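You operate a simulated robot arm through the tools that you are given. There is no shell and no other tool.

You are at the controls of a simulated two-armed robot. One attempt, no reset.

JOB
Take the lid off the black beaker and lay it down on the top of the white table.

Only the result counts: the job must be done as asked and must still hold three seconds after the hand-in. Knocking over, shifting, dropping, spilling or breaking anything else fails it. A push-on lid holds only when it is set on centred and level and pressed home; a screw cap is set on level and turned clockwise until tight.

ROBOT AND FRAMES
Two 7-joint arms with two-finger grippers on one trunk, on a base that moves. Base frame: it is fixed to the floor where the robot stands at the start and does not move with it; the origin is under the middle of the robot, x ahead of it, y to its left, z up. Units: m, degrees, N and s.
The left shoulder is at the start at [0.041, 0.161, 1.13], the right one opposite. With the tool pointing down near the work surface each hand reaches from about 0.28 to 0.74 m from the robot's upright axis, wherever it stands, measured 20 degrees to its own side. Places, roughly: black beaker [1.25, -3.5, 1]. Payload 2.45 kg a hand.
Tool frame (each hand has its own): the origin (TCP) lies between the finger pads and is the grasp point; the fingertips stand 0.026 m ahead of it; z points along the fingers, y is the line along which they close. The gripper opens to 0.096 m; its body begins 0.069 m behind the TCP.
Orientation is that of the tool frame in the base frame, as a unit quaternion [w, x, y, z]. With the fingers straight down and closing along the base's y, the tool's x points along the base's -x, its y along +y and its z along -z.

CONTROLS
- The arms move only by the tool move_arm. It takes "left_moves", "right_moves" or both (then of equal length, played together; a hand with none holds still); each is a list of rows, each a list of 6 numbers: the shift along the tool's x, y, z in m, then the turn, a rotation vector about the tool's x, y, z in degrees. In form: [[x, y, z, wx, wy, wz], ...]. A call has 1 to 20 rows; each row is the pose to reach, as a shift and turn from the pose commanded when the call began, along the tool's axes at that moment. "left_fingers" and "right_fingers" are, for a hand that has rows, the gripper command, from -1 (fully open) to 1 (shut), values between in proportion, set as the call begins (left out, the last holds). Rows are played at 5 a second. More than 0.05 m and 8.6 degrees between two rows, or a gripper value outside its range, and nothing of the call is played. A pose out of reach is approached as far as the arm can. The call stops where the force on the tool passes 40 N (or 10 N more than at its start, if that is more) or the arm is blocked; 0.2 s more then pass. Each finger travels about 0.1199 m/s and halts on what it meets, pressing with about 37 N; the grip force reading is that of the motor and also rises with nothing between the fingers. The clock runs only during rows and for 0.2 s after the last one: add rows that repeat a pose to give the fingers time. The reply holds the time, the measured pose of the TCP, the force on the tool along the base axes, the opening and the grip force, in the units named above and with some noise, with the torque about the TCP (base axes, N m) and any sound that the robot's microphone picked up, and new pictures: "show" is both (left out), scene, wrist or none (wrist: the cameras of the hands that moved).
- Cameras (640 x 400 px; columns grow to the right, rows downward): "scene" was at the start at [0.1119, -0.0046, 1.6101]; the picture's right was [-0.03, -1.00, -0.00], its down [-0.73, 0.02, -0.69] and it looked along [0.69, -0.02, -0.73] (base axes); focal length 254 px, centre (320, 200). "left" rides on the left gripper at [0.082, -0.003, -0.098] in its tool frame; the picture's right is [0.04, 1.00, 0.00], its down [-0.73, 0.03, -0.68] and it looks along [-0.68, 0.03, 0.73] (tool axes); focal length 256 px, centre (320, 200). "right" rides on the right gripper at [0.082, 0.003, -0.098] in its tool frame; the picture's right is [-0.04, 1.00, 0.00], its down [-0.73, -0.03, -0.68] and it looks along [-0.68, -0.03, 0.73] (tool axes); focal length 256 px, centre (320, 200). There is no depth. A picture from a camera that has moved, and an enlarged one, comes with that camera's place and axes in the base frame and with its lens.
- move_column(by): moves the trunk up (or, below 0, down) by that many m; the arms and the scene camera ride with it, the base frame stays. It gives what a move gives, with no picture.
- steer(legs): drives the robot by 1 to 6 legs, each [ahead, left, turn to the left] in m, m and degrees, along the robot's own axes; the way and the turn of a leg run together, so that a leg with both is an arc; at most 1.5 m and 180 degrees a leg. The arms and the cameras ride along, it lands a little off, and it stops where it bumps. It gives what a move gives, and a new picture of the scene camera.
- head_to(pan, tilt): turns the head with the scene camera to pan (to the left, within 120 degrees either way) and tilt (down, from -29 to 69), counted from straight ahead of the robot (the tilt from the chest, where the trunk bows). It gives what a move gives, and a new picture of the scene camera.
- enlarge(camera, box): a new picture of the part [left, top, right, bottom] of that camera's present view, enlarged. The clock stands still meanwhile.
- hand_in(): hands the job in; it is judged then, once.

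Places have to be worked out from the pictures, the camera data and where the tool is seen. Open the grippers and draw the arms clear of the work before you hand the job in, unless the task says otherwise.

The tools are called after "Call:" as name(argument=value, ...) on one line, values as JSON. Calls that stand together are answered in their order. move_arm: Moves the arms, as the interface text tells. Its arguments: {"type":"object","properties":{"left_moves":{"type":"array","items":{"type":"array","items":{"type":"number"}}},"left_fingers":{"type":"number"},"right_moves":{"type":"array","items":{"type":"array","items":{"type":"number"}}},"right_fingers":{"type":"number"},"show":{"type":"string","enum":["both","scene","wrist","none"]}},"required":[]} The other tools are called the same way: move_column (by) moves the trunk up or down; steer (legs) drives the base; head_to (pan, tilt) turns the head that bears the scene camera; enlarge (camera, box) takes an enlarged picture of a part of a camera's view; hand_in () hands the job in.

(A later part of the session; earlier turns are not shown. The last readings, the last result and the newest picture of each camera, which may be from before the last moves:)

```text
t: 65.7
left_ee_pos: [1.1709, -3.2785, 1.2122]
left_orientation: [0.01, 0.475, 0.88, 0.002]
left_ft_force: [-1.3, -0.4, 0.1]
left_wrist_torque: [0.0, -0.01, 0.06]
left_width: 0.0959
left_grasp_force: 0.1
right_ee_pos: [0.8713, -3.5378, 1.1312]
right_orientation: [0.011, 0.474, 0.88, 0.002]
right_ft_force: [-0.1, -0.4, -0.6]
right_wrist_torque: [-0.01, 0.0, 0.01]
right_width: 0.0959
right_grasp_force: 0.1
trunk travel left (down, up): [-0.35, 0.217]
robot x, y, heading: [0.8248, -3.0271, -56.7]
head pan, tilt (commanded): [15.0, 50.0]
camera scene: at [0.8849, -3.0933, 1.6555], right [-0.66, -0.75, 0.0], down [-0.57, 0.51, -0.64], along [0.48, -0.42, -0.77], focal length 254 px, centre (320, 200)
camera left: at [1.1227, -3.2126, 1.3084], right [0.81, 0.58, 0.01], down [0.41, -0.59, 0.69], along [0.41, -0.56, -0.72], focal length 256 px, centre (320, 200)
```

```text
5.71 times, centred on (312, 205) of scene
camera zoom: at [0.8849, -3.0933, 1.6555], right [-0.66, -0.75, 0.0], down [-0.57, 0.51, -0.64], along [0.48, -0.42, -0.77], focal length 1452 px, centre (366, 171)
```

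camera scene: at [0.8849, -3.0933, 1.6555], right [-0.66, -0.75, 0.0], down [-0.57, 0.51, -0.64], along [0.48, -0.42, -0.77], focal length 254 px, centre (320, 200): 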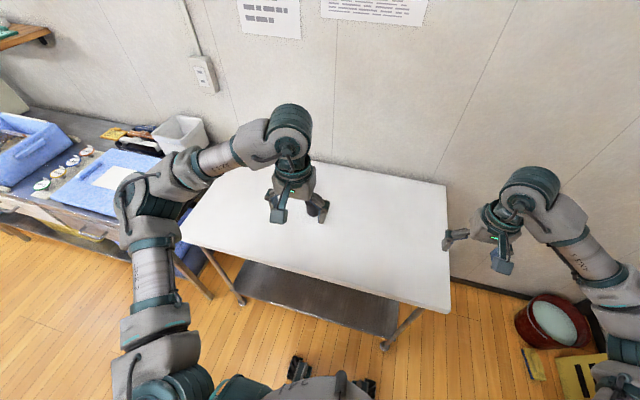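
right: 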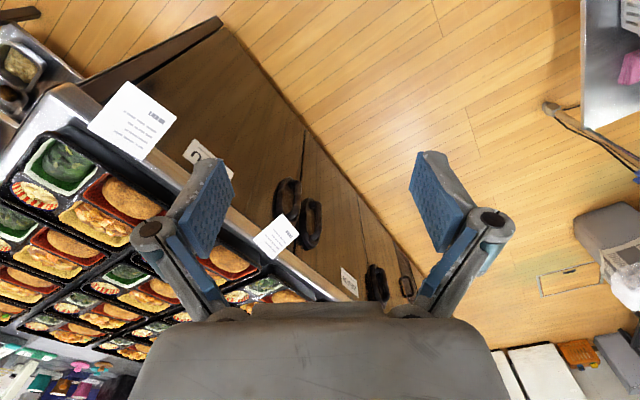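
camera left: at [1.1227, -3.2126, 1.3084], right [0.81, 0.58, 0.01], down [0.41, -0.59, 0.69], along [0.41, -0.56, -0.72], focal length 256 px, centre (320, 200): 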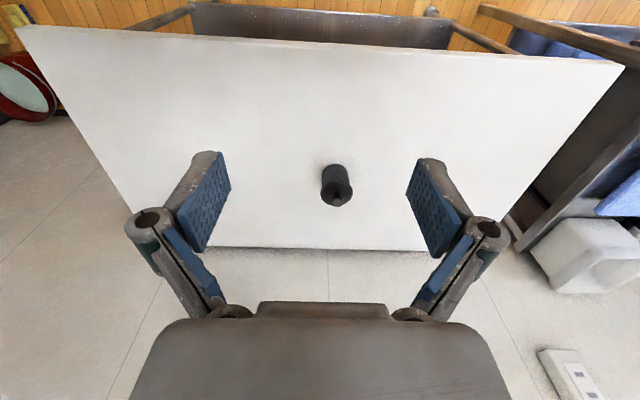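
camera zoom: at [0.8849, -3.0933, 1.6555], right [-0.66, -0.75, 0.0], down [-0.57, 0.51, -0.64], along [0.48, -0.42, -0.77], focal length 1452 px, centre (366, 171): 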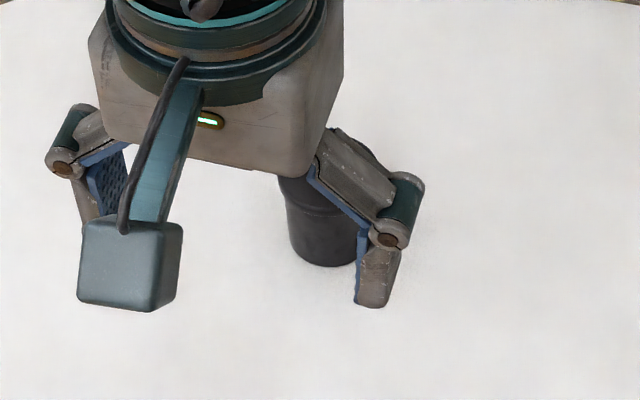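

From the still camera I get the knob at about 0.26 m ahead, 0.046 m left and 0.26 m below the left TCP. I move smoothly to a spot above it with the fingertips still well over the knob, squaring off the small tilt, and look again.

Call:
move_arm(left_moves=[[-0.008, 0.001, 0.005, 0, 0, 0], [-0.023, 0.004, 0.014, 0.07, 0.08, 0], [-0.043, 0.008, 0.026, 0.13, 0.15, 0], [-0.066, 0.012, 0.04, 0.2, 0.23, 0], [-0.092, 0.016, 0.056, 0.27, 0.32, 0], [-0.117, 0.021, 0.071, 0.35, 0.41, 0], [-0.143, 0.025, 0.087, 0.42, 0.5, 0], [-0.168, 0.03, 0.102, 0.5, 0.59, 0], [-0.191, 0.034, 0.116, 0.56, 0.68, 0], [-0.212, 0.037, 0.129, 0.62, 0.75, 0], [-0.23, 0.041, 0.14, 0.68, 0.81, 0], [-0.242, 0.043, 0.147, 0.71, 0.86, 0], [-0.25, 0.044, 0.152, 0.74, 0.88, 0], [-0.255, 0.045, 0.155, 0.75, 0.9, 0], [-0.255, 0.045, 0.155, 0.75, 0.9, 0], [-0.255, 0.045, 0.155, 0.75, 0.9, 0], [-0.255, 0.045, 0.155, 0.75, 0.9, 0], [-0.255, 0.045, 0.155, 0.75, 0.9, 0]], left_fingers=-1, show="both")

```text
t: 69.5
left_ee_pos: [1.3528, -3.4697, 1.0602]
left_orientation: [-0.001, 0.475, 0.88, -0.001]
left_ft_force: [0.5, 0.1, 0.1]
left_wrist_torque: [0.0, 0.02, 0.01]
left_width: 0.0959
left_grasp_force: 0.0
right_ee_pos: [0.8726, -3.539, 1.1307]
right_orientation: [0.011, 0.474, 0.88, 0.002]
right_ft_force: [0.4, -0.3, -0.8]
right_wrist_torque: [-0.04, -0.01, 0.02]
right_width: 0.0959
right_grasp_force: 0.1
trunk travel left (down, up): [-0.35, 0.217]
robot x, y, heading: [0.8243, -3.0242, -56.7]
head pan, tilt (commanded): [15.0, 50.0]
camera scene: at [0.8853, -3.0946, 1.6554], right [-0.66, -0.75, 0.0], down [-0.57, 0.51, -0.64], along [0.48, -0.42, -0.77], focal length 254 px, centre (320, 200)
camera left: at [1.3057, -3.403, 1.1596], right [0.81, 0.58, 0.0], down [0.43, -0.6, 0.68], along [0.4, -0.55, -0.73], focal length 256 px, centre (320, 200)
```

scene: 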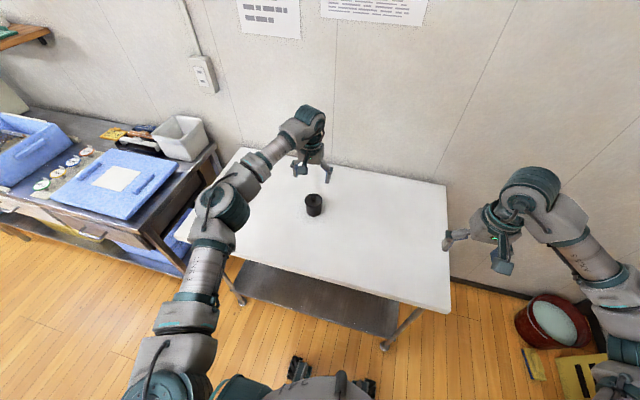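
left: 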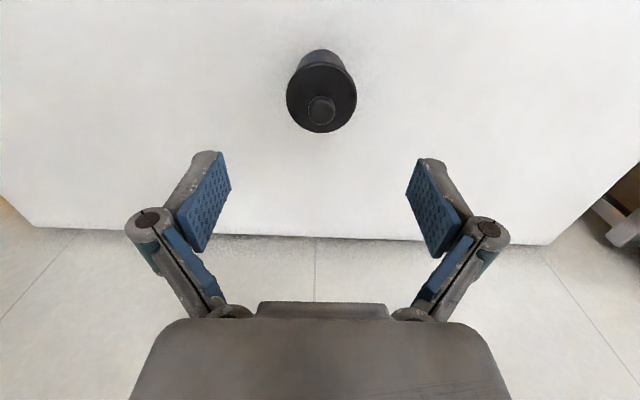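

Triangulating the two views puts the knob's centre at z≈0.943, about 12 mm ahead and 2 mm left of the TCP. I centre over it and go down to TCP z≈0.99, with the tips just above the knob, to check again.

Call:
move_arm(left_moves=[[-0.006, 0.001, 0, 0, 0, 0], [-0.012, 0.002, 0.002, 0, 0, 0], [-0.012, 0.002, 0.01, 0, 0, 0], [-0.012, 0.002, 0.02, 0, 0, 0], [-0.012, 0.002, 0.031, 0, 0, 0], [-0.012, 0.002, 0.042, 0, 0, 0], [-0.012, 0.002, 0.052, 0, 0, 0], [-0.012, 0.002, 0.061, 0, 0, 0], [-0.012, 0.002, 0.067, 0, 0, 0], [-0.012, 0.002, 0.07, 0, 0, 0], [-0.012, 0.002, 0.07, 0, 0, 0], [-0.012, 0.002, 0.07, 0, 0, 0]], show="both")

Call:
enlarge(camera="scene", box=[270, 150, 370, 230])

```text
t: 72.1
left_ee_pos: [1.3618, -3.4771, 0.9917]
left_orientation: [0.0, 0.475, 0.88, 0.0]
left_ft_force: [0.3, 0.1, -0.7]
left_wrist_torque: [0.02, 0.0, -0.01]
left_width: 0.096
left_grasp_force: 0.1
right_ee_pos: [0.8713, -3.5386, 1.1325]
right_orientation: [0.011, 0.474, 0.881, 0.002]
right_ft_force: [0.6, -0.6, 0.0]
right_wrist_torque: [-0.04, 0.01, -0.01]
right_width: 0.0961
right_grasp_force: 0.0
trunk travel left (down, up): [-0.35, 0.217]
robot x, y, heading: [0.8296, -3.0307, -56.6]
head pan, tilt (commanded): [15.0, 50.0]
camera scene: at [0.8853, -3.0948, 1.6554], right [-0.66, -0.75, 0.0], down [-0.57, 0.51, -0.64], along [0.48, -0.42, -0.77], focal length 254 px, centre (320, 200)
camera left: at [1.314, -3.4126, 1.0894], right [0.81, 0.58, 0.0], down [0.43, -0.6, 0.68], along [0.4, -0.55, -0.73], focal length 256 px, centre (320, 200)
```

scene: 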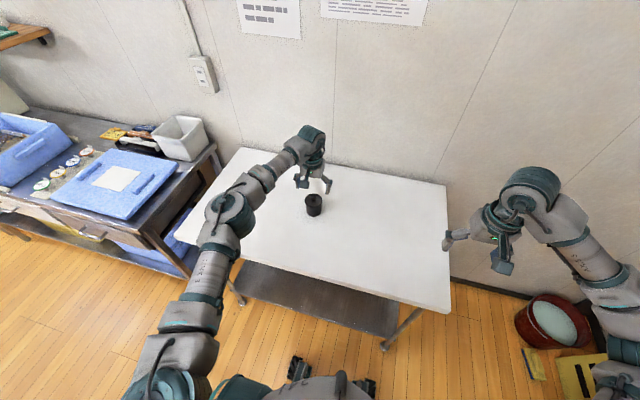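
left: 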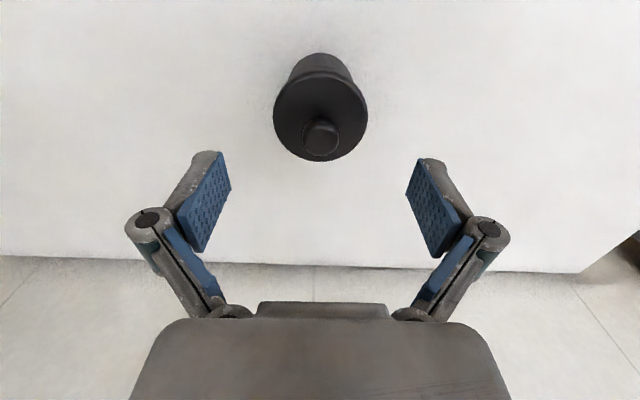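

```text
5.00 times, centred on (320, 190) of scene
camera zoom: at [0.8853, -3.0948, 1.6554], right [-0.66, -0.75, 0.0], down [-0.57, 0.51, -0.64], along [0.48, -0.42, -0.77], focal length 1271 px, centre (320, 250)
```

zoom: 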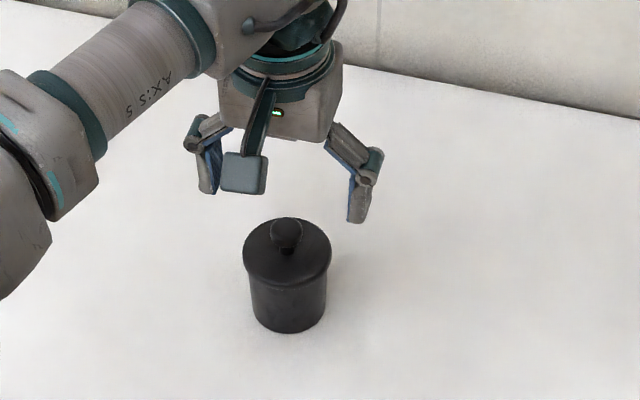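

The hand is now over the knob, its centre at z≈0.941 and the lid top at about 0.920. I go down to TCP z≈0.953, so the tips stay about 7 mm above the lid disc, and partly close to about 36 mm to check the centring.

Call:
move_arm(left_moves=[[-0.001, 0.001, 0.004, 0, 0, 0], [-0.002, 0.001, 0.01, 0, 0, 0], [-0.002, 0.001, 0.017, 0, 0, 0], [-0.002, 0.001, 0.024, 0, 0, 0], [-0.002, 0.001, 0.031, 0, 0, 0], [-0.002, 0.001, 0.036, 0, 0, 0], [-0.002, 0.001, 0.038, 0, 0, 0], [-0.002, 0.001, 0.038, 0, 0, 0]], left_fingers=-1, show="none")

Call:
move_arm(left_moves=[[0, 0, 0, 0, 0, 0], [0, 0, 0, 0, 0, 0], [0, 0, 0, 0, 0, 0], [0, 0, 0, 0, 0, 0]], left_fingers=0.15, show="both")

Call:
enlarge(camera="left", box=[220, 80, 420, 230])

Call:
enlarge(camera="scene", box=[270, 160, 360, 230])

```text
t: 73.9
left_ee_pos: [1.364, -3.4784, 0.9536]
left_orientation: [0.0, 0.475, 0.88, -0.001]
left_ft_force: [-0.6, 1.1, 0.4]
left_wrist_torque: [0.01, -0.01, 0.02]
left_width: 0.0961
left_grasp_force: 0.0
right_ee_pos: [0.8715, -3.538, 1.1316]
right_orientation: [0.011, 0.474, 0.881, 0.001]
right_ft_force: [-0.4, 0.9, -0.3]
right_wrist_torque: [0.0, -0.01, -0.02]
right_width: 0.0958
right_grasp_force: 0.1
trunk travel left (down, up): [-0.35, 0.217]
robot x, y, heading: [0.8253, -3.0294, -56.7]
head pan, tilt (commanded): [15.0, 50.0]
```

```text
t: 74.9
left_ee_pos: [1.363, -3.4796, 0.9533]
left_orientation: [0.0, 0.475, 0.88, 0.0]
left_ft_force: [0.7, -0.1, 0.7]
left_wrist_torque: [-0.02, 0.0, 0.04]
left_width: 0.0409
left_grasp_force: 0.1
right_ee_pos: [0.8716, -3.5381, 1.1305]
right_orientation: [0.012, 0.474, 0.88, 0.002]
right_ft_force: [0.3, 0.2, 0.3]
right_wrist_torque: [-0.02, 0.01, 0.02]
right_width: 0.0963
right_grasp_force: 0.0
trunk travel left (down, up): [-0.35, 0.217]
robot x, y, heading: [0.8267, -3.0292, -56.4]
head pan, tilt (commanded): [15.0, 50.0]
camera scene: at [0.8853, -3.0948, 1.6554], right [-0.66, -0.75, 0.0], down [-0.57, 0.51, -0.64], along [0.48, -0.42, -0.77], focal length 254 px, centre (320, 200)
camera left: at [1.3163, -3.4134, 1.0517], right [0.81, 0.58, 0.0], down [0.43, -0.6, 0.68], along [0.4, -0.55, -0.73], focal length 256 px, centre (320, 200)
```

scene: 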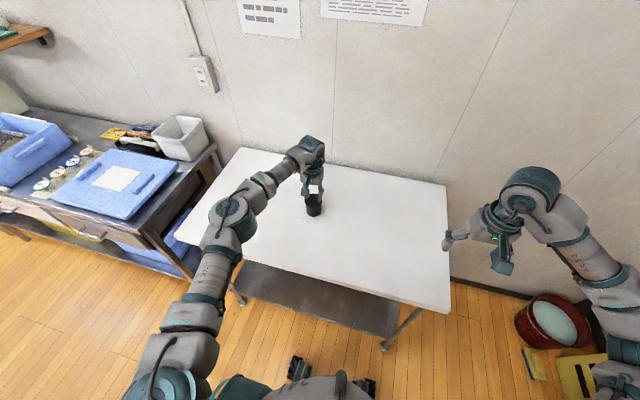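
left: 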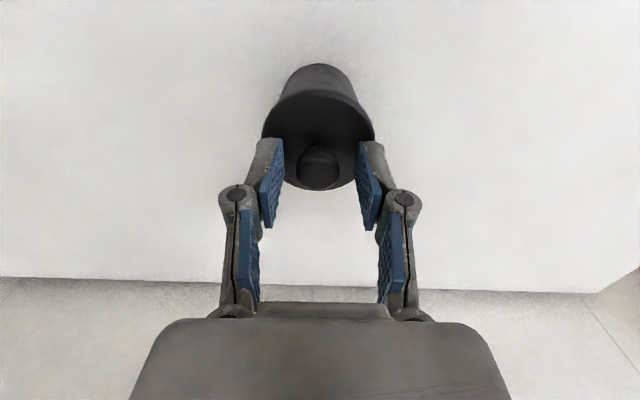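

```text
2.67 times, centred on (320, 155) of left
camera zoom: at [1.3163, -3.4134, 1.0517], right [0.81, 0.58, 0.0], down [0.43, -0.6, 0.68], along [0.4, -0.55, -0.73], focal length 683 px, centre (320, 320)
```

zoom: 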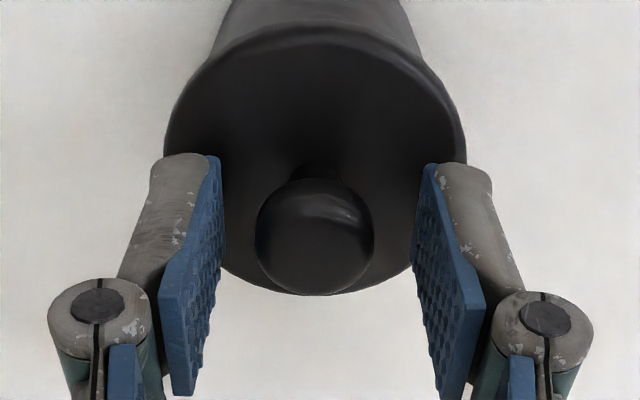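

```text
5.71 times, centred on (315, 195) of scene
camera zoom: at [0.8853, -3.0948, 1.6554], right [-0.66, -0.75, 0.0], down [-0.57, 0.51, -0.64], along [0.48, -0.42, -0.77], focal length 1452 px, centre (349, 229)
```

zoom: 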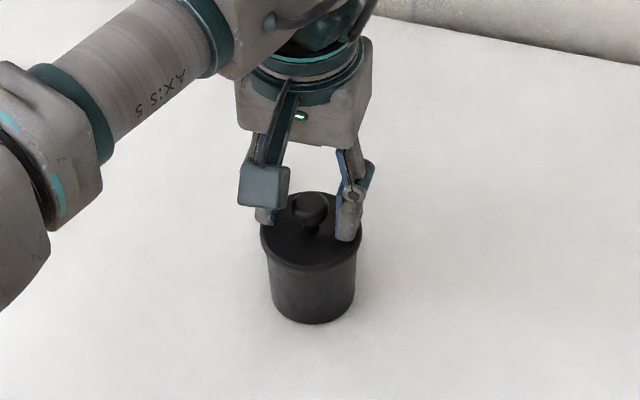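

The knob sits centred between the pads to within about 1 mm, and the tips are clear of the lid disc. I now close the fingers on the knob.

Call:
move_arm(left_moves=[[0, -0.0007, 0, 0, 0, 0], [0, -0.0007, 0, 0, 0, 0], [0, -0.0007, 0, 0, 0, 0], [0, -0.0007, 0, 0, 0, 0]], left_fingers=1, show="both")

Call:
enlarge(camera="left", box=[220, 80, 420, 230])

Call:
enlarge(camera="scene", box=[270, 160, 360, 230])

```text
t: 75.9
left_ee_pos: [1.362, -3.4786, 0.9535]
left_orientation: [0.0, 0.475, 0.88, 0.0]
left_ft_force: [0.2, 0.5, 0.0]
left_wrist_torque: [0.02, 0.01, 0.0]
left_width: 0.0202
left_grasp_force: 37.3
right_ee_pos: [0.8717, -3.5385, 1.1312]
right_orientation: [0.011, 0.475, 0.88, 0.001]
right_ft_force: [0.4, 0.9, 0.4]
right_wrist_torque: [0.02, -0.01, -0.01]
right_width: 0.0962
right_grasp_force: 0.0
trunk travel left (down, up): [-0.35, 0.217]
robot x, y, heading: [0.8275, -3.0257, -56.8]
head pan, tilt (commanded): [15.0, 50.0]
camera scene: at [0.8852, -3.0947, 1.6554], right [-0.66, -0.75, 0.0], down [-0.57, 0.51, -0.64], along [0.48, -0.42, -0.77], focal length 254 px, centre (320, 200)
camera left: at [1.3155, -3.4138, 1.0516], right [0.81, 0.58, 0.0], down [0.43, -0.6, 0.68], along [0.4, -0.55, -0.73], focal length 256 px, centre (320, 200)
```

scene: 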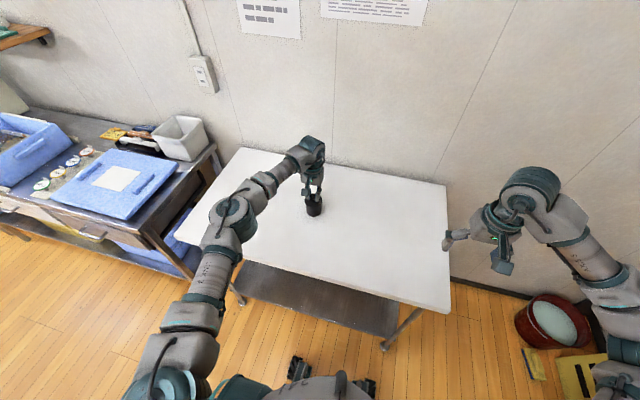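
left: 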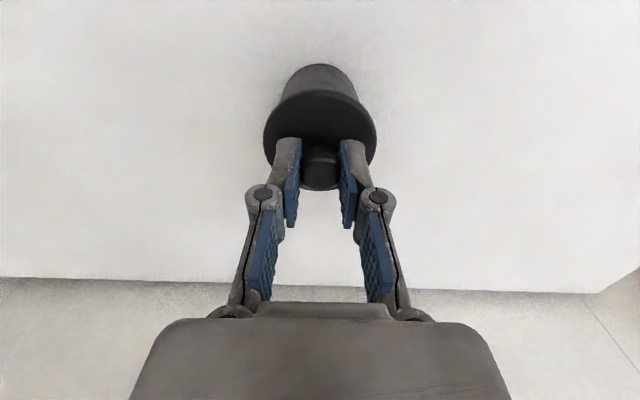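

```text
2.67 times, centred on (320, 155) of left
camera zoom: at [1.3155, -3.4138, 1.0516], right [0.81, 0.58, 0.0], down [0.43, -0.6, 0.68], along [0.4, -0.55, -0.73], focal length 683 px, centre (320, 320)
```

zoom: 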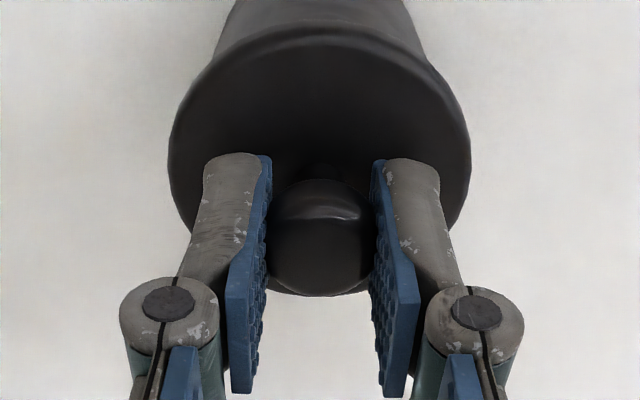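

```text
5.71 times, centred on (315, 195) of scene
camera zoom: at [0.8852, -3.0947, 1.6554], right [-0.66, -0.75, 0.0], down [-0.57, 0.51, -0.64], along [0.48, -0.42, -0.77], focal length 1452 px, centre (349, 229)
```

zoom: 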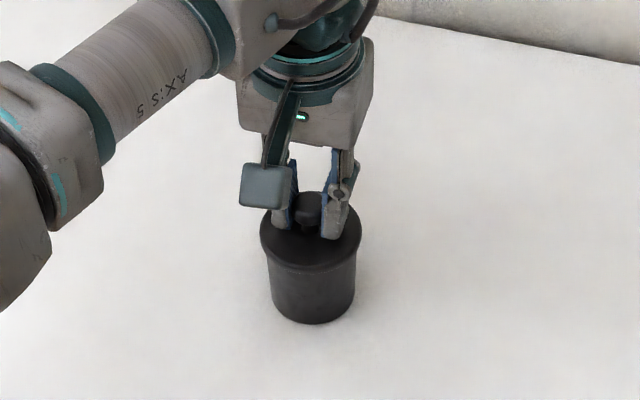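

The knob is gripped (20 mm width, 37 N) and the beaker has not visibly moved. I lift gently by 6 mm and watch the force and whether the beaker comes along.

Call:
move_arm(left_moves=[[0, 0, -0.001, 0, 0, 0], [0, 0, -0.002, 0, 0, 0], [0, 0, -0.003, 0, 0, 0], [0, 0, -0.004, 0, 0, 0], [0, 0, -0.005, 0, 0, 0], [0, 0, -0.006, 0, 0, 0], [0, 0, -0.006, 0, 0, 0]], show="both")

Call:
enlarge(camera="scene", box=[270, 160, 360, 230])

Call:
enlarge(camera="left", box=[220, 40, 420, 190])

```text
t: 77.5
left_ee_pos: [1.3628, -3.4792, 0.9605]
left_orientation: [0.0, 0.475, 0.88, 0.0]
left_ft_force: [-0.9, 0.1, -0.4]
left_wrist_torque: [0.0, 0.0, 0.02]
left_width: 0.02
left_grasp_force: 37.5
right_ee_pos: [0.8714, -3.5387, 1.131]
right_orientation: [0.011, 0.474, 0.88, 0.003]
right_ft_force: [0.1, -0.4, -0.7]
right_wrist_torque: [0.0, 0.02, 0.03]
right_width: 0.0961
right_grasp_force: 0.2
trunk travel left (down, up): [-0.35, 0.217]
robot x, y, heading: [0.8246, -3.0299, -56.4]
head pan, tilt (commanded): [15.0, 50.0]
camera scene: at [0.8854, -3.0949, 1.6554], right [-0.66, -0.75, 0.0], down [-0.57, 0.51, -0.64], along [0.48, -0.42, -0.77], focal length 254 px, centre (320, 200)
camera left: at [1.3154, -3.414, 1.0575], right [0.81, 0.58, 0.0], down [0.43, -0.6, 0.68], along [0.4, -0.55, -0.73], focal length 256 px, centre (320, 200)
```

scene: 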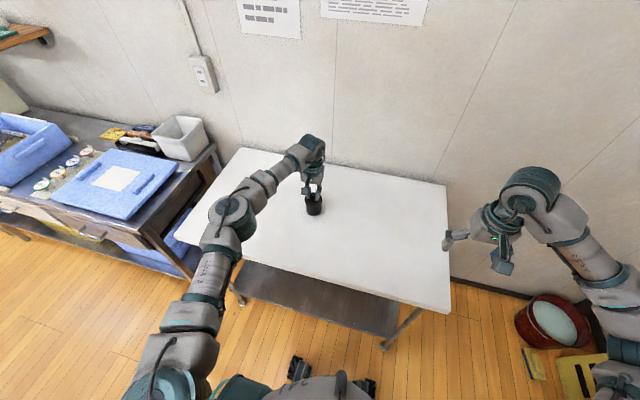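
left: 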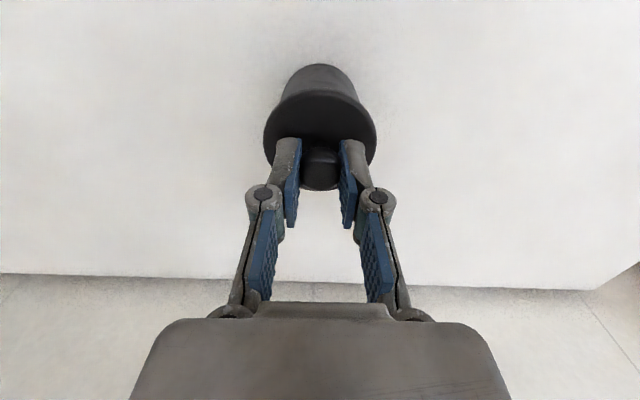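

```text
5.71 times, centred on (315, 195) of scene
camera zoom: at [0.8854, -3.0949, 1.6554], right [-0.66, -0.75, 0.0], down [-0.57, 0.51, -0.64], along [0.48, -0.42, -0.77], focal length 1452 px, centre (349, 229)
```

zoom: 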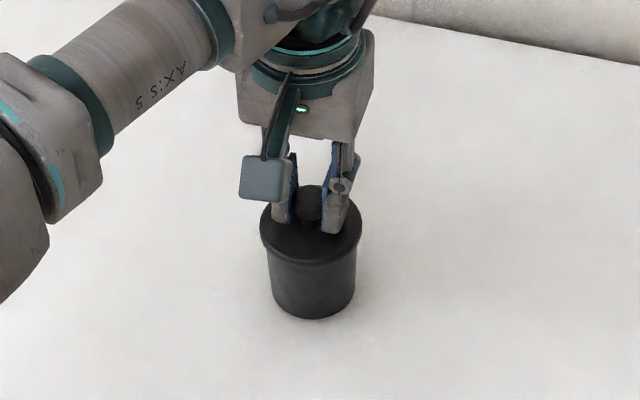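

```text
2.67 times, centred on (320, 115) of left
camera zoom: at [1.3154, -3.414, 1.0575], right [0.81, 0.58, 0.0], down [0.43, -0.6, 0.68], along [0.4, -0.55, -0.73], focal length 683 px, centre (320, 427)
```

zoom: 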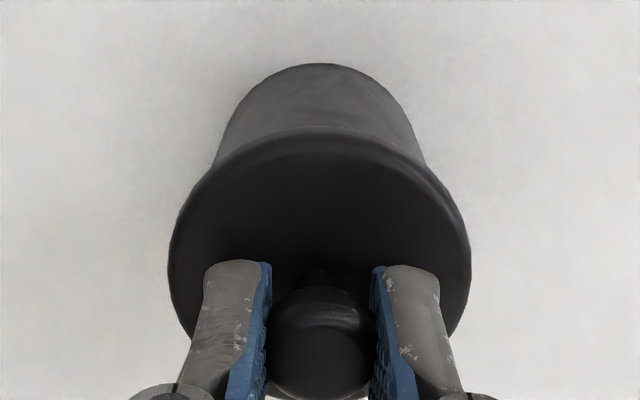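

The wrist view shows the beaker staying fixed relative to the gripper while its bottom rises in the scene view, so the lid is a push-on fit and the beaker came up with it. I set it back down to the same height and release, then will hold the body with the right hand.

Call:
move_arm(left_moves=[[0, 0, 0.001, 0, 0, 0], [0, 0, 0.002, 0, 0, 0], [0, 0, 0.003, 0, 0, 0], [0, 0, 0.004, 0, 0, 0], [0, 0, 0.005, 0, 0, 0], [0, 0, 0.0055, 0, 0, 0], [0, 0, 0.006, 0, 0, 0], [0, 0, 0.0065, 0, 0, 0], [0, 0, 0.0065, 0, 0, 0]], show="both")

Call:
enlarge(camera="scene", box=[270, 160, 360, 230])

```text
t: 79.5
left_ee_pos: [1.3628, -3.479, 0.9534]
left_orientation: [0.0, 0.475, 0.88, -0.001]
left_ft_force: [0.1, -0.2, 2.8]
left_wrist_torque: [0.0, -0.03, 0.04]
left_width: 0.0199
left_grasp_force: 37.0
right_ee_pos: [0.8714, -3.538, 1.1319]
right_orientation: [0.011, 0.474, 0.881, 0.002]
right_ft_force: [-0.4, -0.2, 0.1]
right_wrist_torque: [0.04, -0.01, 0.0]
right_width: 0.096
right_grasp_force: 0.0
trunk travel left (down, up): [-0.35, 0.217]
robot x, y, heading: [0.8242, -3.0313, -56.5]
head pan, tilt (commanded): [15.0, 50.0]
camera scene: at [0.8849, -3.0945, 1.6555], right [-0.66, -0.75, 0.0], down [-0.57, 0.51, -0.64], along [0.48, -0.42, -0.77], focal length 254 px, centre (320, 200)
camera left: at [1.3152, -3.4139, 1.0513], right [0.81, 0.58, 0.0], down [0.43, -0.6, 0.68], along [0.4, -0.55, -0.73], focal length 256 px, centre (320, 200)
```

scene: 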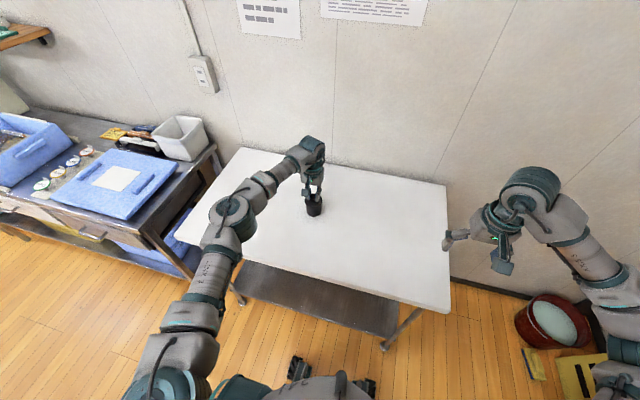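
left: 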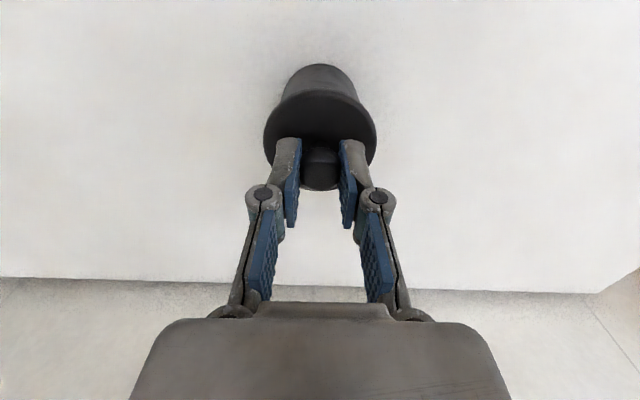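

```text
5.71 times, centred on (315, 195) of scene
camera zoom: at [0.8849, -3.0945, 1.6555], right [-0.66, -0.75, 0.0], down [-0.57, 0.51, -0.64], along [0.48, -0.42, -0.77], focal length 1452 px, centre (349, 229)
```

zoom: 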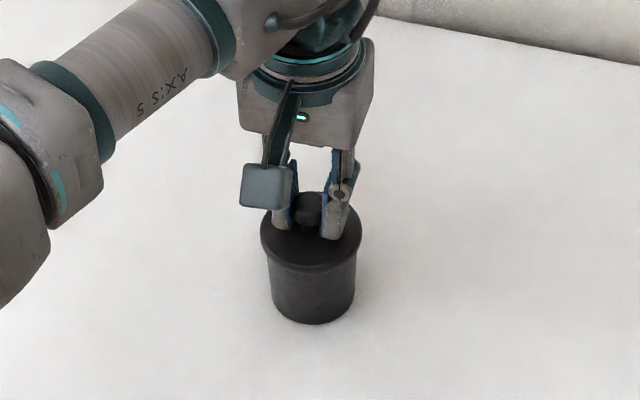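

The beaker stands on the table again (about 2.8 N contact force). I release the knob and rise straight up 0.12 m.

Call:
move_arm(left_moves=[[0, 0, -0.0005, 0, 0, 0], [0, 0, -0.0005, 0, 0, 0], [0, 0, -0.0005, 0, 0, 0], [0, 0, -0.001, 0, 0, 0], [0, 0, -0.004, 0, 0, 0], [0, 0, -0.012, 0, 0, 0], [0, 0, -0.024, 0, 0, 0], [0, 0, -0.04, 0, 0, 0], [0, 0, -0.058, 0, 0, 0], [0, 0, -0.076, 0, 0, 0], [0, 0, -0.094, 0, 0, 0], [0, 0, -0.108, 0, 0, 0], [0, 0, -0.117, 0, 0, 0], [0, 0, -0.12, 0, 0, 0], [0, 0, -0.12, 0, 0, 0]], left_fingers=-1, show="both")

```text
t: 82.7
left_ee_pos: [1.3623, -3.4793, 1.0731]
left_orientation: [0.001, 0.475, 0.88, 0.0]
left_ft_force: [1.0, -0.3, -0.1]
left_wrist_torque: [-0.01, -0.03, -0.01]
left_width: 0.096
left_grasp_force: 0.1
right_ee_pos: [0.8715, -3.5381, 1.1305]
right_orientation: [0.011, 0.475, 0.88, 0.001]
right_ft_force: [0.2, -0.7, 0.4]
right_wrist_torque: [0.01, 0.02, 0.0]
right_width: 0.096
right_grasp_force: 0.1
trunk travel left (down, up): [-0.35, 0.217]
robot x, y, heading: [0.8243, -3.0287, -56.5]
head pan, tilt (commanded): [15.0, 50.0]
camera scene: at [0.8852, -3.0948, 1.6554], right [-0.66, -0.75, 0.0], down [-0.57, 0.51, -0.64], along [0.48, -0.42, -0.77], focal length 254 px, centre (320, 200)
camera left: at [1.3153, -3.4142, 1.1712], right [0.81, 0.58, 0.0], down [0.43, -0.6, 0.68], along [0.4, -0.55, -0.73], focal length 256 px, centre (320, 200)
```

scene: 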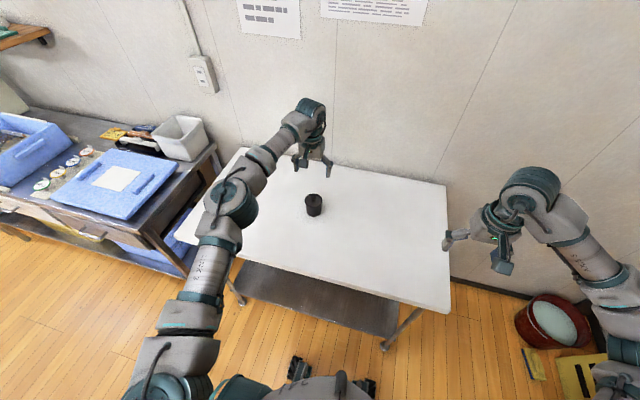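
left: 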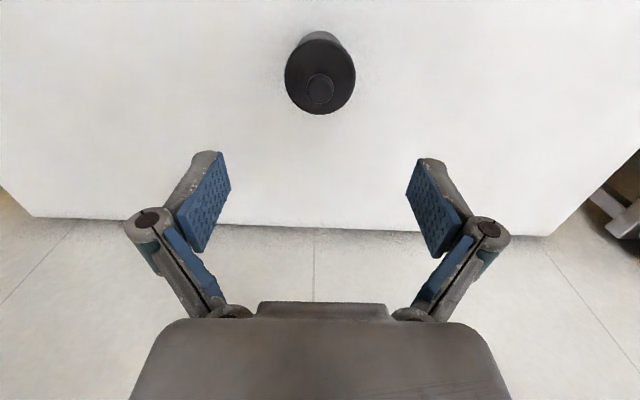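

The beaker stands free with the knob right below the left TCP at about (1.3625, -3.479). I'll now turn the left hand 90° about its axis, so that its camera goes to the left and its fingers close fore-aft, to leave room for the right hand.

Call:
move_arm(left_moves=[[0, 0, 0, 0, 0, 4], [0, 0, 0, 0, 0, 10], [0, 0, 0, 0, 0, 17], [0, 0, 0, 0, 0, 24], [0, 0, 0, 0, 0, 31], [0, 0, 0, 0, 0, 38], [0, 0, 0, 0, 0, 45], [0, 0, 0, 0, 0, 52], [0, 0, 0, 0, 0, 59], [0, 0, 0, 0, 0, 66], [0, 0, 0, 0, 0, 73], [0, 0, 0, 0, 0, 80], [0, 0, 0, 0, 0, 86], [0, 0, 0, 0, 0, 90], [0, 0, 0, 0, 0, 90]], left_fingers=-1, show="both")

```text
t: 84.9
left_ee_pos: [1.2204, -3.3666, 1.142]
left_orientation: [0.004, 0.811, 0.584, 0.043]
left_ft_force: [-1.0, 0.2, -0.5]
left_wrist_torque: [-0.04, -0.08, -0.02]
left_width: 0.0961
left_grasp_force: 0.1
left hand out of reach, approached as far as the arm can: row 3, 4, 5, 6, 7, 8, 9, 10, 11
right_ee_pos: [0.8611, -3.534, 1.1338]
right_orientation: [0.015, 0.474, 0.881, 0.001]
right_ft_force: [-1.3, 0.0, 0.9]
right_wrist_torque: [-0.01, -0.05, 0.01]
right_width: 0.0959
right_grasp_force: 0.0
trunk travel left (down, up): [-0.35, 0.217]
robot x, y, heading: [0.822, -3.0356, -56.9]
head pan, tilt (commanded): [15.0, 50.0]
stopped in row 11 (left hand): the force on the tool passed its limit at 60 N (the readings are from after the stop); the commanded pose is now the measured one
camera scene: at [0.8754, -3.0921, 1.6561], right [-0.67, -0.75, 0.0], down [-0.57, 0.51, -0.64], along [0.48, -0.43, -0.77], focal length 254 px, centre (320, 200)
camera left: at [1.2354, -3.2929, 1.2452], right [0.96, -0.28, 0.06], down [-0.25, -0.73, 0.63], along [-0.13, -0.62, -0.77], focal length 256 px, centre (320, 200)
```

scene: 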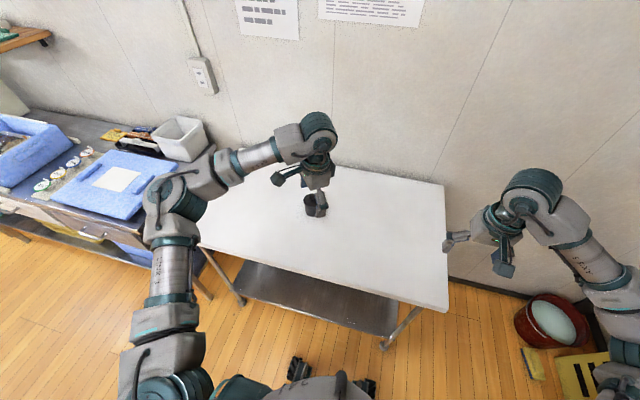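
left: 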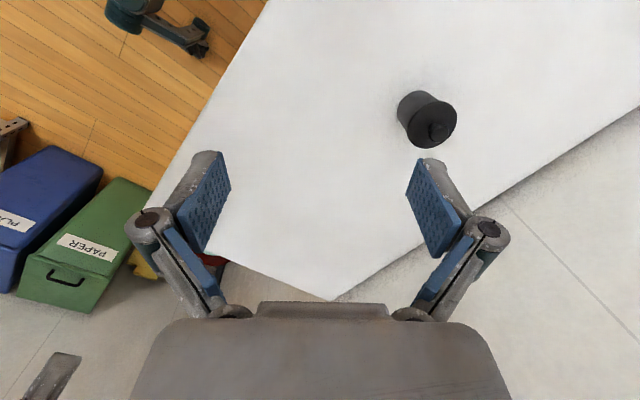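

At full stretch that turn was out of reach, so the arm drew back with a jolt; the beaker still stands upright in its place. I have about 0.16 m between base and table edge, so I move the base 0.09 m ahead and 0.15 m left to put the beaker centrally and closer for both arms.

Call:
steer(legs=[[0.09, 0.15, 0]])

Call:
head_to(pan=0, tilt=55)

```text
t: 86.4
left_ee_pos: [1.3967, -3.3633, 1.1393]
left_orientation: [0.001, 0.811, 0.584, 0.045]
left_ft_force: [-0.1, -0.6, -0.2]
left_wrist_torque: [-0.01, -0.02, -0.01]
left_width: 0.0962
left_grasp_force: 0.1
right_ee_pos: [1.0375, -3.5307, 1.1312]
right_orientation: [0.013, 0.474, 0.881, 0.004]
right_ft_force: [0.1, -0.9, 0.4]
right_wrist_torque: [-0.01, -0.01, -0.02]
right_width: 0.096
right_grasp_force: 0.1
trunk travel left (down, up): [-0.35, 0.217]
robot x, y, heading: [1.0012, -3.0224, -56.7]
head pan, tilt (commanded): [15.0, 50.0]
camera scene: at [1.0427, -3.0968, 1.6556], right [-0.67, -0.74, -0.01], down [-0.57, 0.52, -0.64], along [0.49, -0.42, -0.77], focal length 254 px, centre (320, 200)
```

scene: 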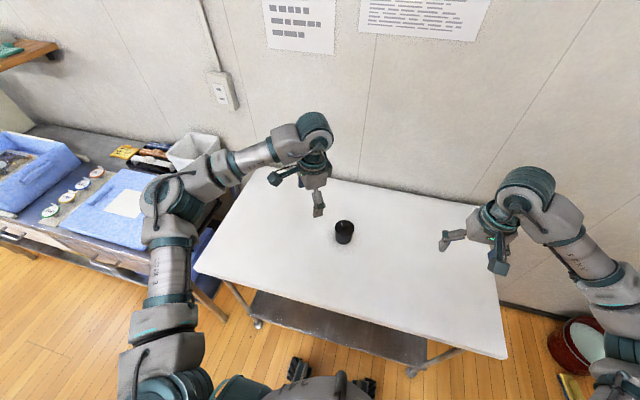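

```text
t: 87.2
left_ee_pos: [1.3911, -3.3629, 1.1417]
left_orientation: [0.002, 0.811, 0.583, 0.045]
left_ft_force: [-0.5, -0.2, -0.1]
left_wrist_torque: [0.04, -0.12, 0.02]
left_width: 0.0959
left_grasp_force: 0.0
right_ee_pos: [1.0323, -3.5311, 1.1327]
right_orientation: [0.015, 0.475, 0.88, 0.003]
right_ft_force: [-1.0, -0.7, 0.5]
right_wrist_torque: [0.07, -0.11, 0.04]
right_width: 0.096
right_grasp_force: 0.1
trunk travel left (down, up): [-0.35, 0.217]
robot x, y, heading: [0.9987, -3.0257, -56.5]
head pan, tilt (commanded): [0.0, 55.0]
camera scene: at [1.0205, -3.1103, 1.6487], right [-0.84, -0.55, -0.01], down [-0.44, 0.69, -0.57], along [0.32, -0.47, -0.82], focal length 254 px, centre (320, 200)
```

scene: 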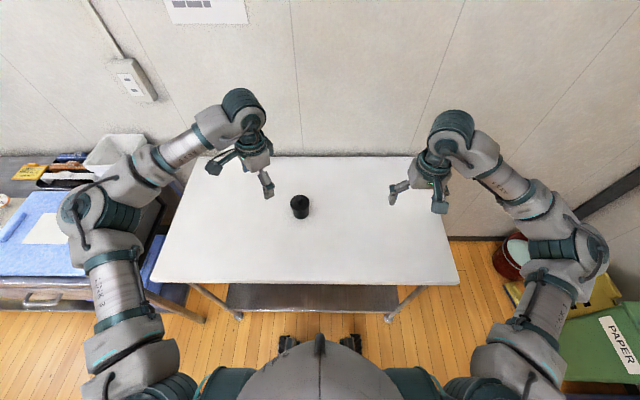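

The base now stands with the beaker about 0.58 m ahead and 0.05 m left, with little sway. In free space I now turn the right hand so that it points to the left and slightly down with its camera on top, to see if that orientation is reachable.

Call:
move_arm(right_moves=[[0, 0, 0, -3.72, 2.37, 5.52], [0, 0, 0, -7.44, 4.74, 11.03], [0, 0, 0, -11.16, 7.11, 16.55], [0, 0, 0, -14.88, 9.48, 22.07], [0, 0, 0, -18.6, 11.85, 27.58], [0, 0, 0, -22.32, 14.22, 33.1], [0, 0, 0, -26.04, 16.59, 38.62], [0, 0, 0, -29.76, 18.96, 44.13], [0, 0, 0, -33.48, 21.33, 49.65], [0, 0, 0, -37.2, 23.7, 55.17], [0, 0, 0, -40.92, 26.07, 60.68], [0, 0, 0, -44.64, 28.44, 66.2], [0, 0, 0, -48.36, 30.81, 71.72], [0, 0, 0, -52.08, 33.18, 77.23], [0, 0, 0, -55.8, 35.55, 82.75], [0, 0, 0, -59.52, 37.92, 88.27], [0, 0, 0, -63.24, 40.29, 93.78], [0, 0, 0, -66.96, 42.66, 99.3], [0, 0, 0, -66.96, 42.66, 99.3]], right_fingers=-1, show="both")

```text
t: 91.2
left_ee_pos: [1.4148, -3.3492, 1.1382]
left_orientation: [0.002, 0.81, 0.585, 0.035]
left_ft_force: [1.3, 1.2, -0.6]
left_wrist_torque: [-0.01, 0.03, 0.04]
left_width: 0.0959
left_grasp_force: 0.1
right_ee_pos: [1.0556, -3.5169, 1.1367]
right_orientation: [-0.033, 0.823, 0.066, 0.563]
right_ft_force: [0.2, 0.3, -0.4]
right_wrist_torque: [0.0, 0.01, 0.0]
right_width: 0.0958
right_grasp_force: 0.0
trunk travel left (down, up): [-0.35, 0.217]
robot x, y, heading: [0.9988, -3.0209, -56.7]
head pan, tilt (commanded): [0.0, 55.0]
camera scene: at [1.0508, -3.0888, 1.649], right [-0.84, -0.55, 0.01], down [-0.45, 0.69, -0.57], along [0.31, -0.48, -0.82], focal length 254 px, centre (320, 200)
camera right: at [0.9942, -3.5258, 1.2489], right [0.13, -0.99, -0.02], down [-0.89, -0.11, -0.44], along [0.43, 0.07, -0.9], focal length 256 px, centre (320, 200)
```

scene: 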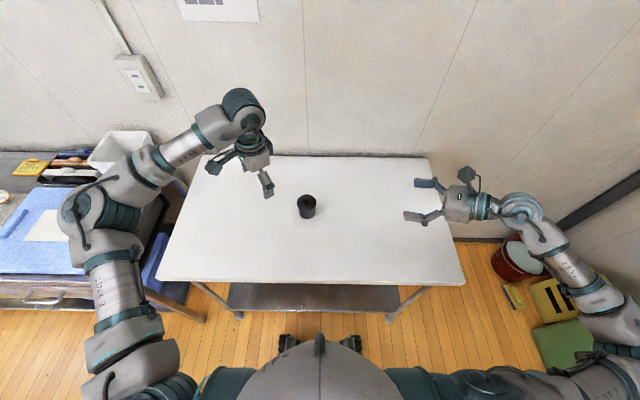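
right: 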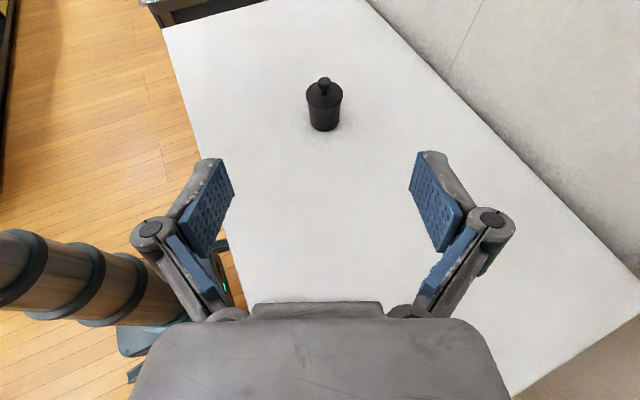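

The orientation works: the right hand now points left and about 21° down with its camera on top, and it sees the beaker. I wait a few seconds for the sway to settle and then measure the beaker in this side view.

Call:
move_arm(right_moves=[[0, 0, 0, 0, 0, 0], [0, 0, 0, 0, 0, 0], [0, 0, 0, 0, 0, 0], [0, 0, 0, 0, 0, 0], [0, 0, 0, 0, 0, 0], [0, 0, 0, 0, 0, 0], [0, 0, 0, 0, 0, 0], [0, 0, 0, 0, 0, 0], [0, 0, 0, 0, 0, 0], [0, 0, 0, 0, 0, 0], [0, 0, 0, 0, 0, 0], [0, 0, 0, 0, 0, 0], [0, 0, 0, 0, 0, 0], [0, 0, 0, 0, 0, 0], [0, 0, 0, 0, 0, 0], [0, 0, 0, 0, 0, 0], [0, 0, 0, 0, 0, 0], [0, 0, 0, 0, 0, 0], [0, 0, 0, 0, 0, 0], [0, 0, 0, 0, 0, 0]], show="none")

Call:
move_arm(right_moves=[[0, 0, 0, 0, 0, 0], [0, 0, 0, 0, 0, 0], [0, 0, 0, 0, 0, 0], [0, 0, 0, 0, 0, 0], [0, 0, 0, 0, 0, 0], [0, 0, 0, 0, 0, 0], [0, 0, 0, 0, 0, 0], [0, 0, 0, 0, 0, 0], [0, 0, 0, 0, 0, 0], [0, 0, 0, 0, 0, 0], [0, 0, 0, 0, 0, 0], [0, 0, 0, 0, 0, 0], [0, 0, 0, 0, 0, 0], [0, 0, 0, 0, 0, 0], [0, 0, 0, 0, 0, 0], [0, 0, 0, 0, 0, 0], [0, 0, 0, 0, 0, 0], [0, 0, 0, 0, 0, 0], [0, 0, 0, 0, 0, 0], [0, 0, 0, 0, 0, 0]], show="none")

Call:
move_arm(right_moves=[[0, 0, 0, 0, 0, 0], [0, 0, 0, 0, 0, 0], [0, 0, 0, 0, 0, 0], [0, 0, 0, 0, 0, 0], [0, 0, 0, 0, 0, 0], [0, 0, 0, 0, 0, 0], [0, 0, 0, 0, 0, 0], [0, 0, 0, 0, 0, 0], [0, 0, 0, 0, 0, 0], [0, 0, 0, 0, 0, 0], [0, 0, 0, 0, 0, 0], [0, 0, 0, 0, 0, 0], [0, 0, 0, 0, 0, 0], [0, 0, 0, 0, 0, 0], [0, 0, 0, 0, 0, 0], [0, 0, 0, 0, 0, 0], [0, 0, 0, 0, 0, 0], [0, 0, 0, 0, 0, 0], [0, 0, 0, 0, 0, 0], [0, 0, 0, 0, 0, 0]], show="both")

Call:
enlarge(camera="right", box=[280, 60, 370, 140])

Call:
enlarge(camera="scene", box=[265, 170, 355, 240])

```text
t: 95.4
left_ee_pos: [1.4035, -3.356, 1.1385]
left_orientation: [0.002, 0.811, 0.584, 0.041]
left_ft_force: [-0.7, -0.5, 0.0]
left_wrist_torque: [0.01, 0.0, -0.01]
left_width: 0.0958
left_grasp_force: 0.0
right_ee_pos: [1.0449, -3.5218, 1.1348]
right_orientation: [-0.035, 0.822, 0.064, 0.565]
right_ft_force: [0.7, 0.2, -0.2]
right_wrist_torque: [0.0, -0.02, 0.0]
right_width: 0.0959
right_grasp_force: 0.0
trunk travel left (down, up): [-0.35, 0.217]
robot x, y, heading: [0.9961, -3.0215, -56.7]
head pan, tilt (commanded): [0.0, 55.0]
```

```text
t: 99.6
left_ee_pos: [1.4042, -3.3543, 1.1382]
left_orientation: [0.002, 0.81, 0.584, 0.04]
left_ft_force: [0.0, -0.4, 0.3]
left_wrist_torque: [-0.01, 0.07, 0.02]
left_width: 0.0958
left_grasp_force: 0.1
right_ee_pos: [1.0453, -3.5209, 1.1343]
right_orientation: [-0.035, 0.822, 0.064, 0.565]
right_ft_force: [0.8, 0.1, -0.2]
right_wrist_torque: [-0.02, 0.01, 0.02]
right_width: 0.0959
right_grasp_force: 0.1
trunk travel left (down, up): [-0.35, 0.217]
robot x, y, heading: [0.9992, -3.0192, -56.7]
head pan, tilt (commanded): [0.0, 55.0]
```

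```text
t: 103.8
left_ee_pos: [1.4048, -3.3539, 1.1396]
left_orientation: [0.002, 0.811, 0.584, 0.039]
left_ft_force: [-0.8, 1.0, 0.2]
left_wrist_torque: [-0.01, 0.0, -0.02]
left_width: 0.0959
left_grasp_force: 0.0
right_ee_pos: [1.0464, -3.5221, 1.1344]
right_orientation: [-0.035, 0.822, 0.065, 0.565]
right_ft_force: [0.2, -0.1, 0.3]
right_wrist_torque: [0.03, 0.02, 0.0]
right_width: 0.0962
right_grasp_force: 0.0
trunk travel left (down, up): [-0.35, 0.217]
robot x, y, heading: [0.9992, -3.0186, -56.9]
head pan, tilt (commanded): [0.0, 55.0]
camera scene: at [1.0398, -3.0957, 1.649], right [-0.84, -0.55, 0.0], down [-0.45, 0.69, -0.57], along [0.31, -0.48, -0.82], focal length 254 px, centre (320, 200)
camera right: at [0.9845, -3.5323, 1.2465], right [0.13, -0.99, -0.02], down [-0.89, -0.11, -0.44], along [0.43, 0.08, -0.9], focal length 256 px, centre (320, 200)
```

scene: 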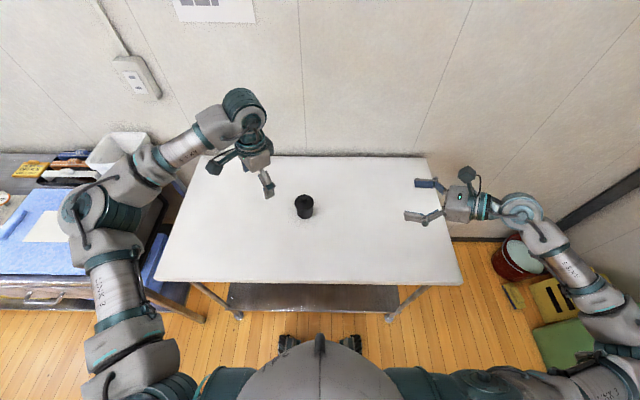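
right: 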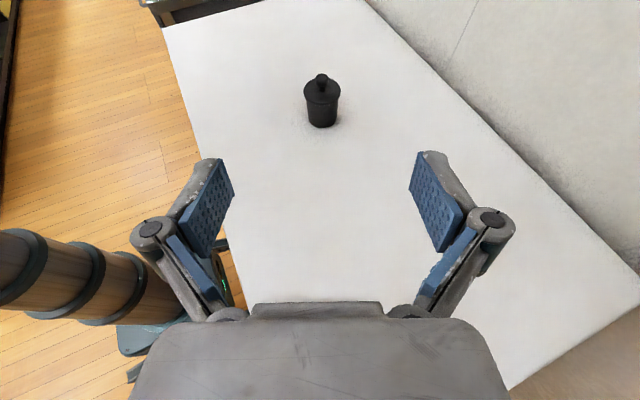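

```text
5.00 times, centred on (325, 100) of right
camera zoom: at [0.9845, -3.5323, 1.2465], right [0.13, -0.99, -0.02], down [-0.89, -0.11, -0.44], along [0.43, 0.08, -0.9], focal length 1280 px, centre (295, 700)
```

zoom: 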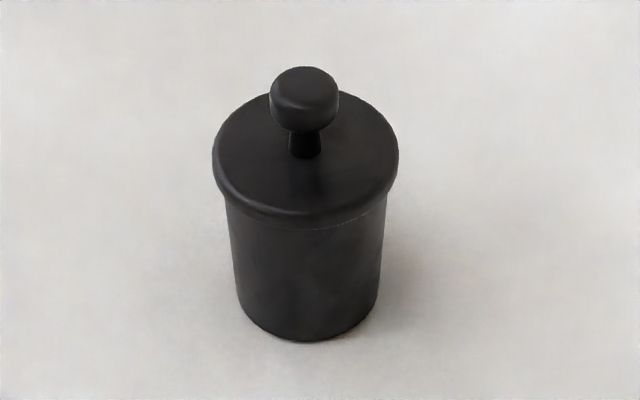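

```text
5.71 times, centred on (310, 205) of scene
camera zoom: at [1.0398, -3.0957, 1.649], right [-0.84, -0.55, 0.0], down [-0.45, 0.69, -0.57], along [0.31, -0.48, -0.82], focal length 1452 px, centre (377, 171)
```

zoom: 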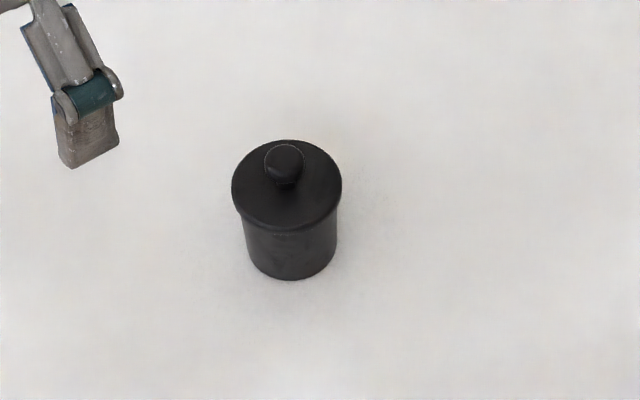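

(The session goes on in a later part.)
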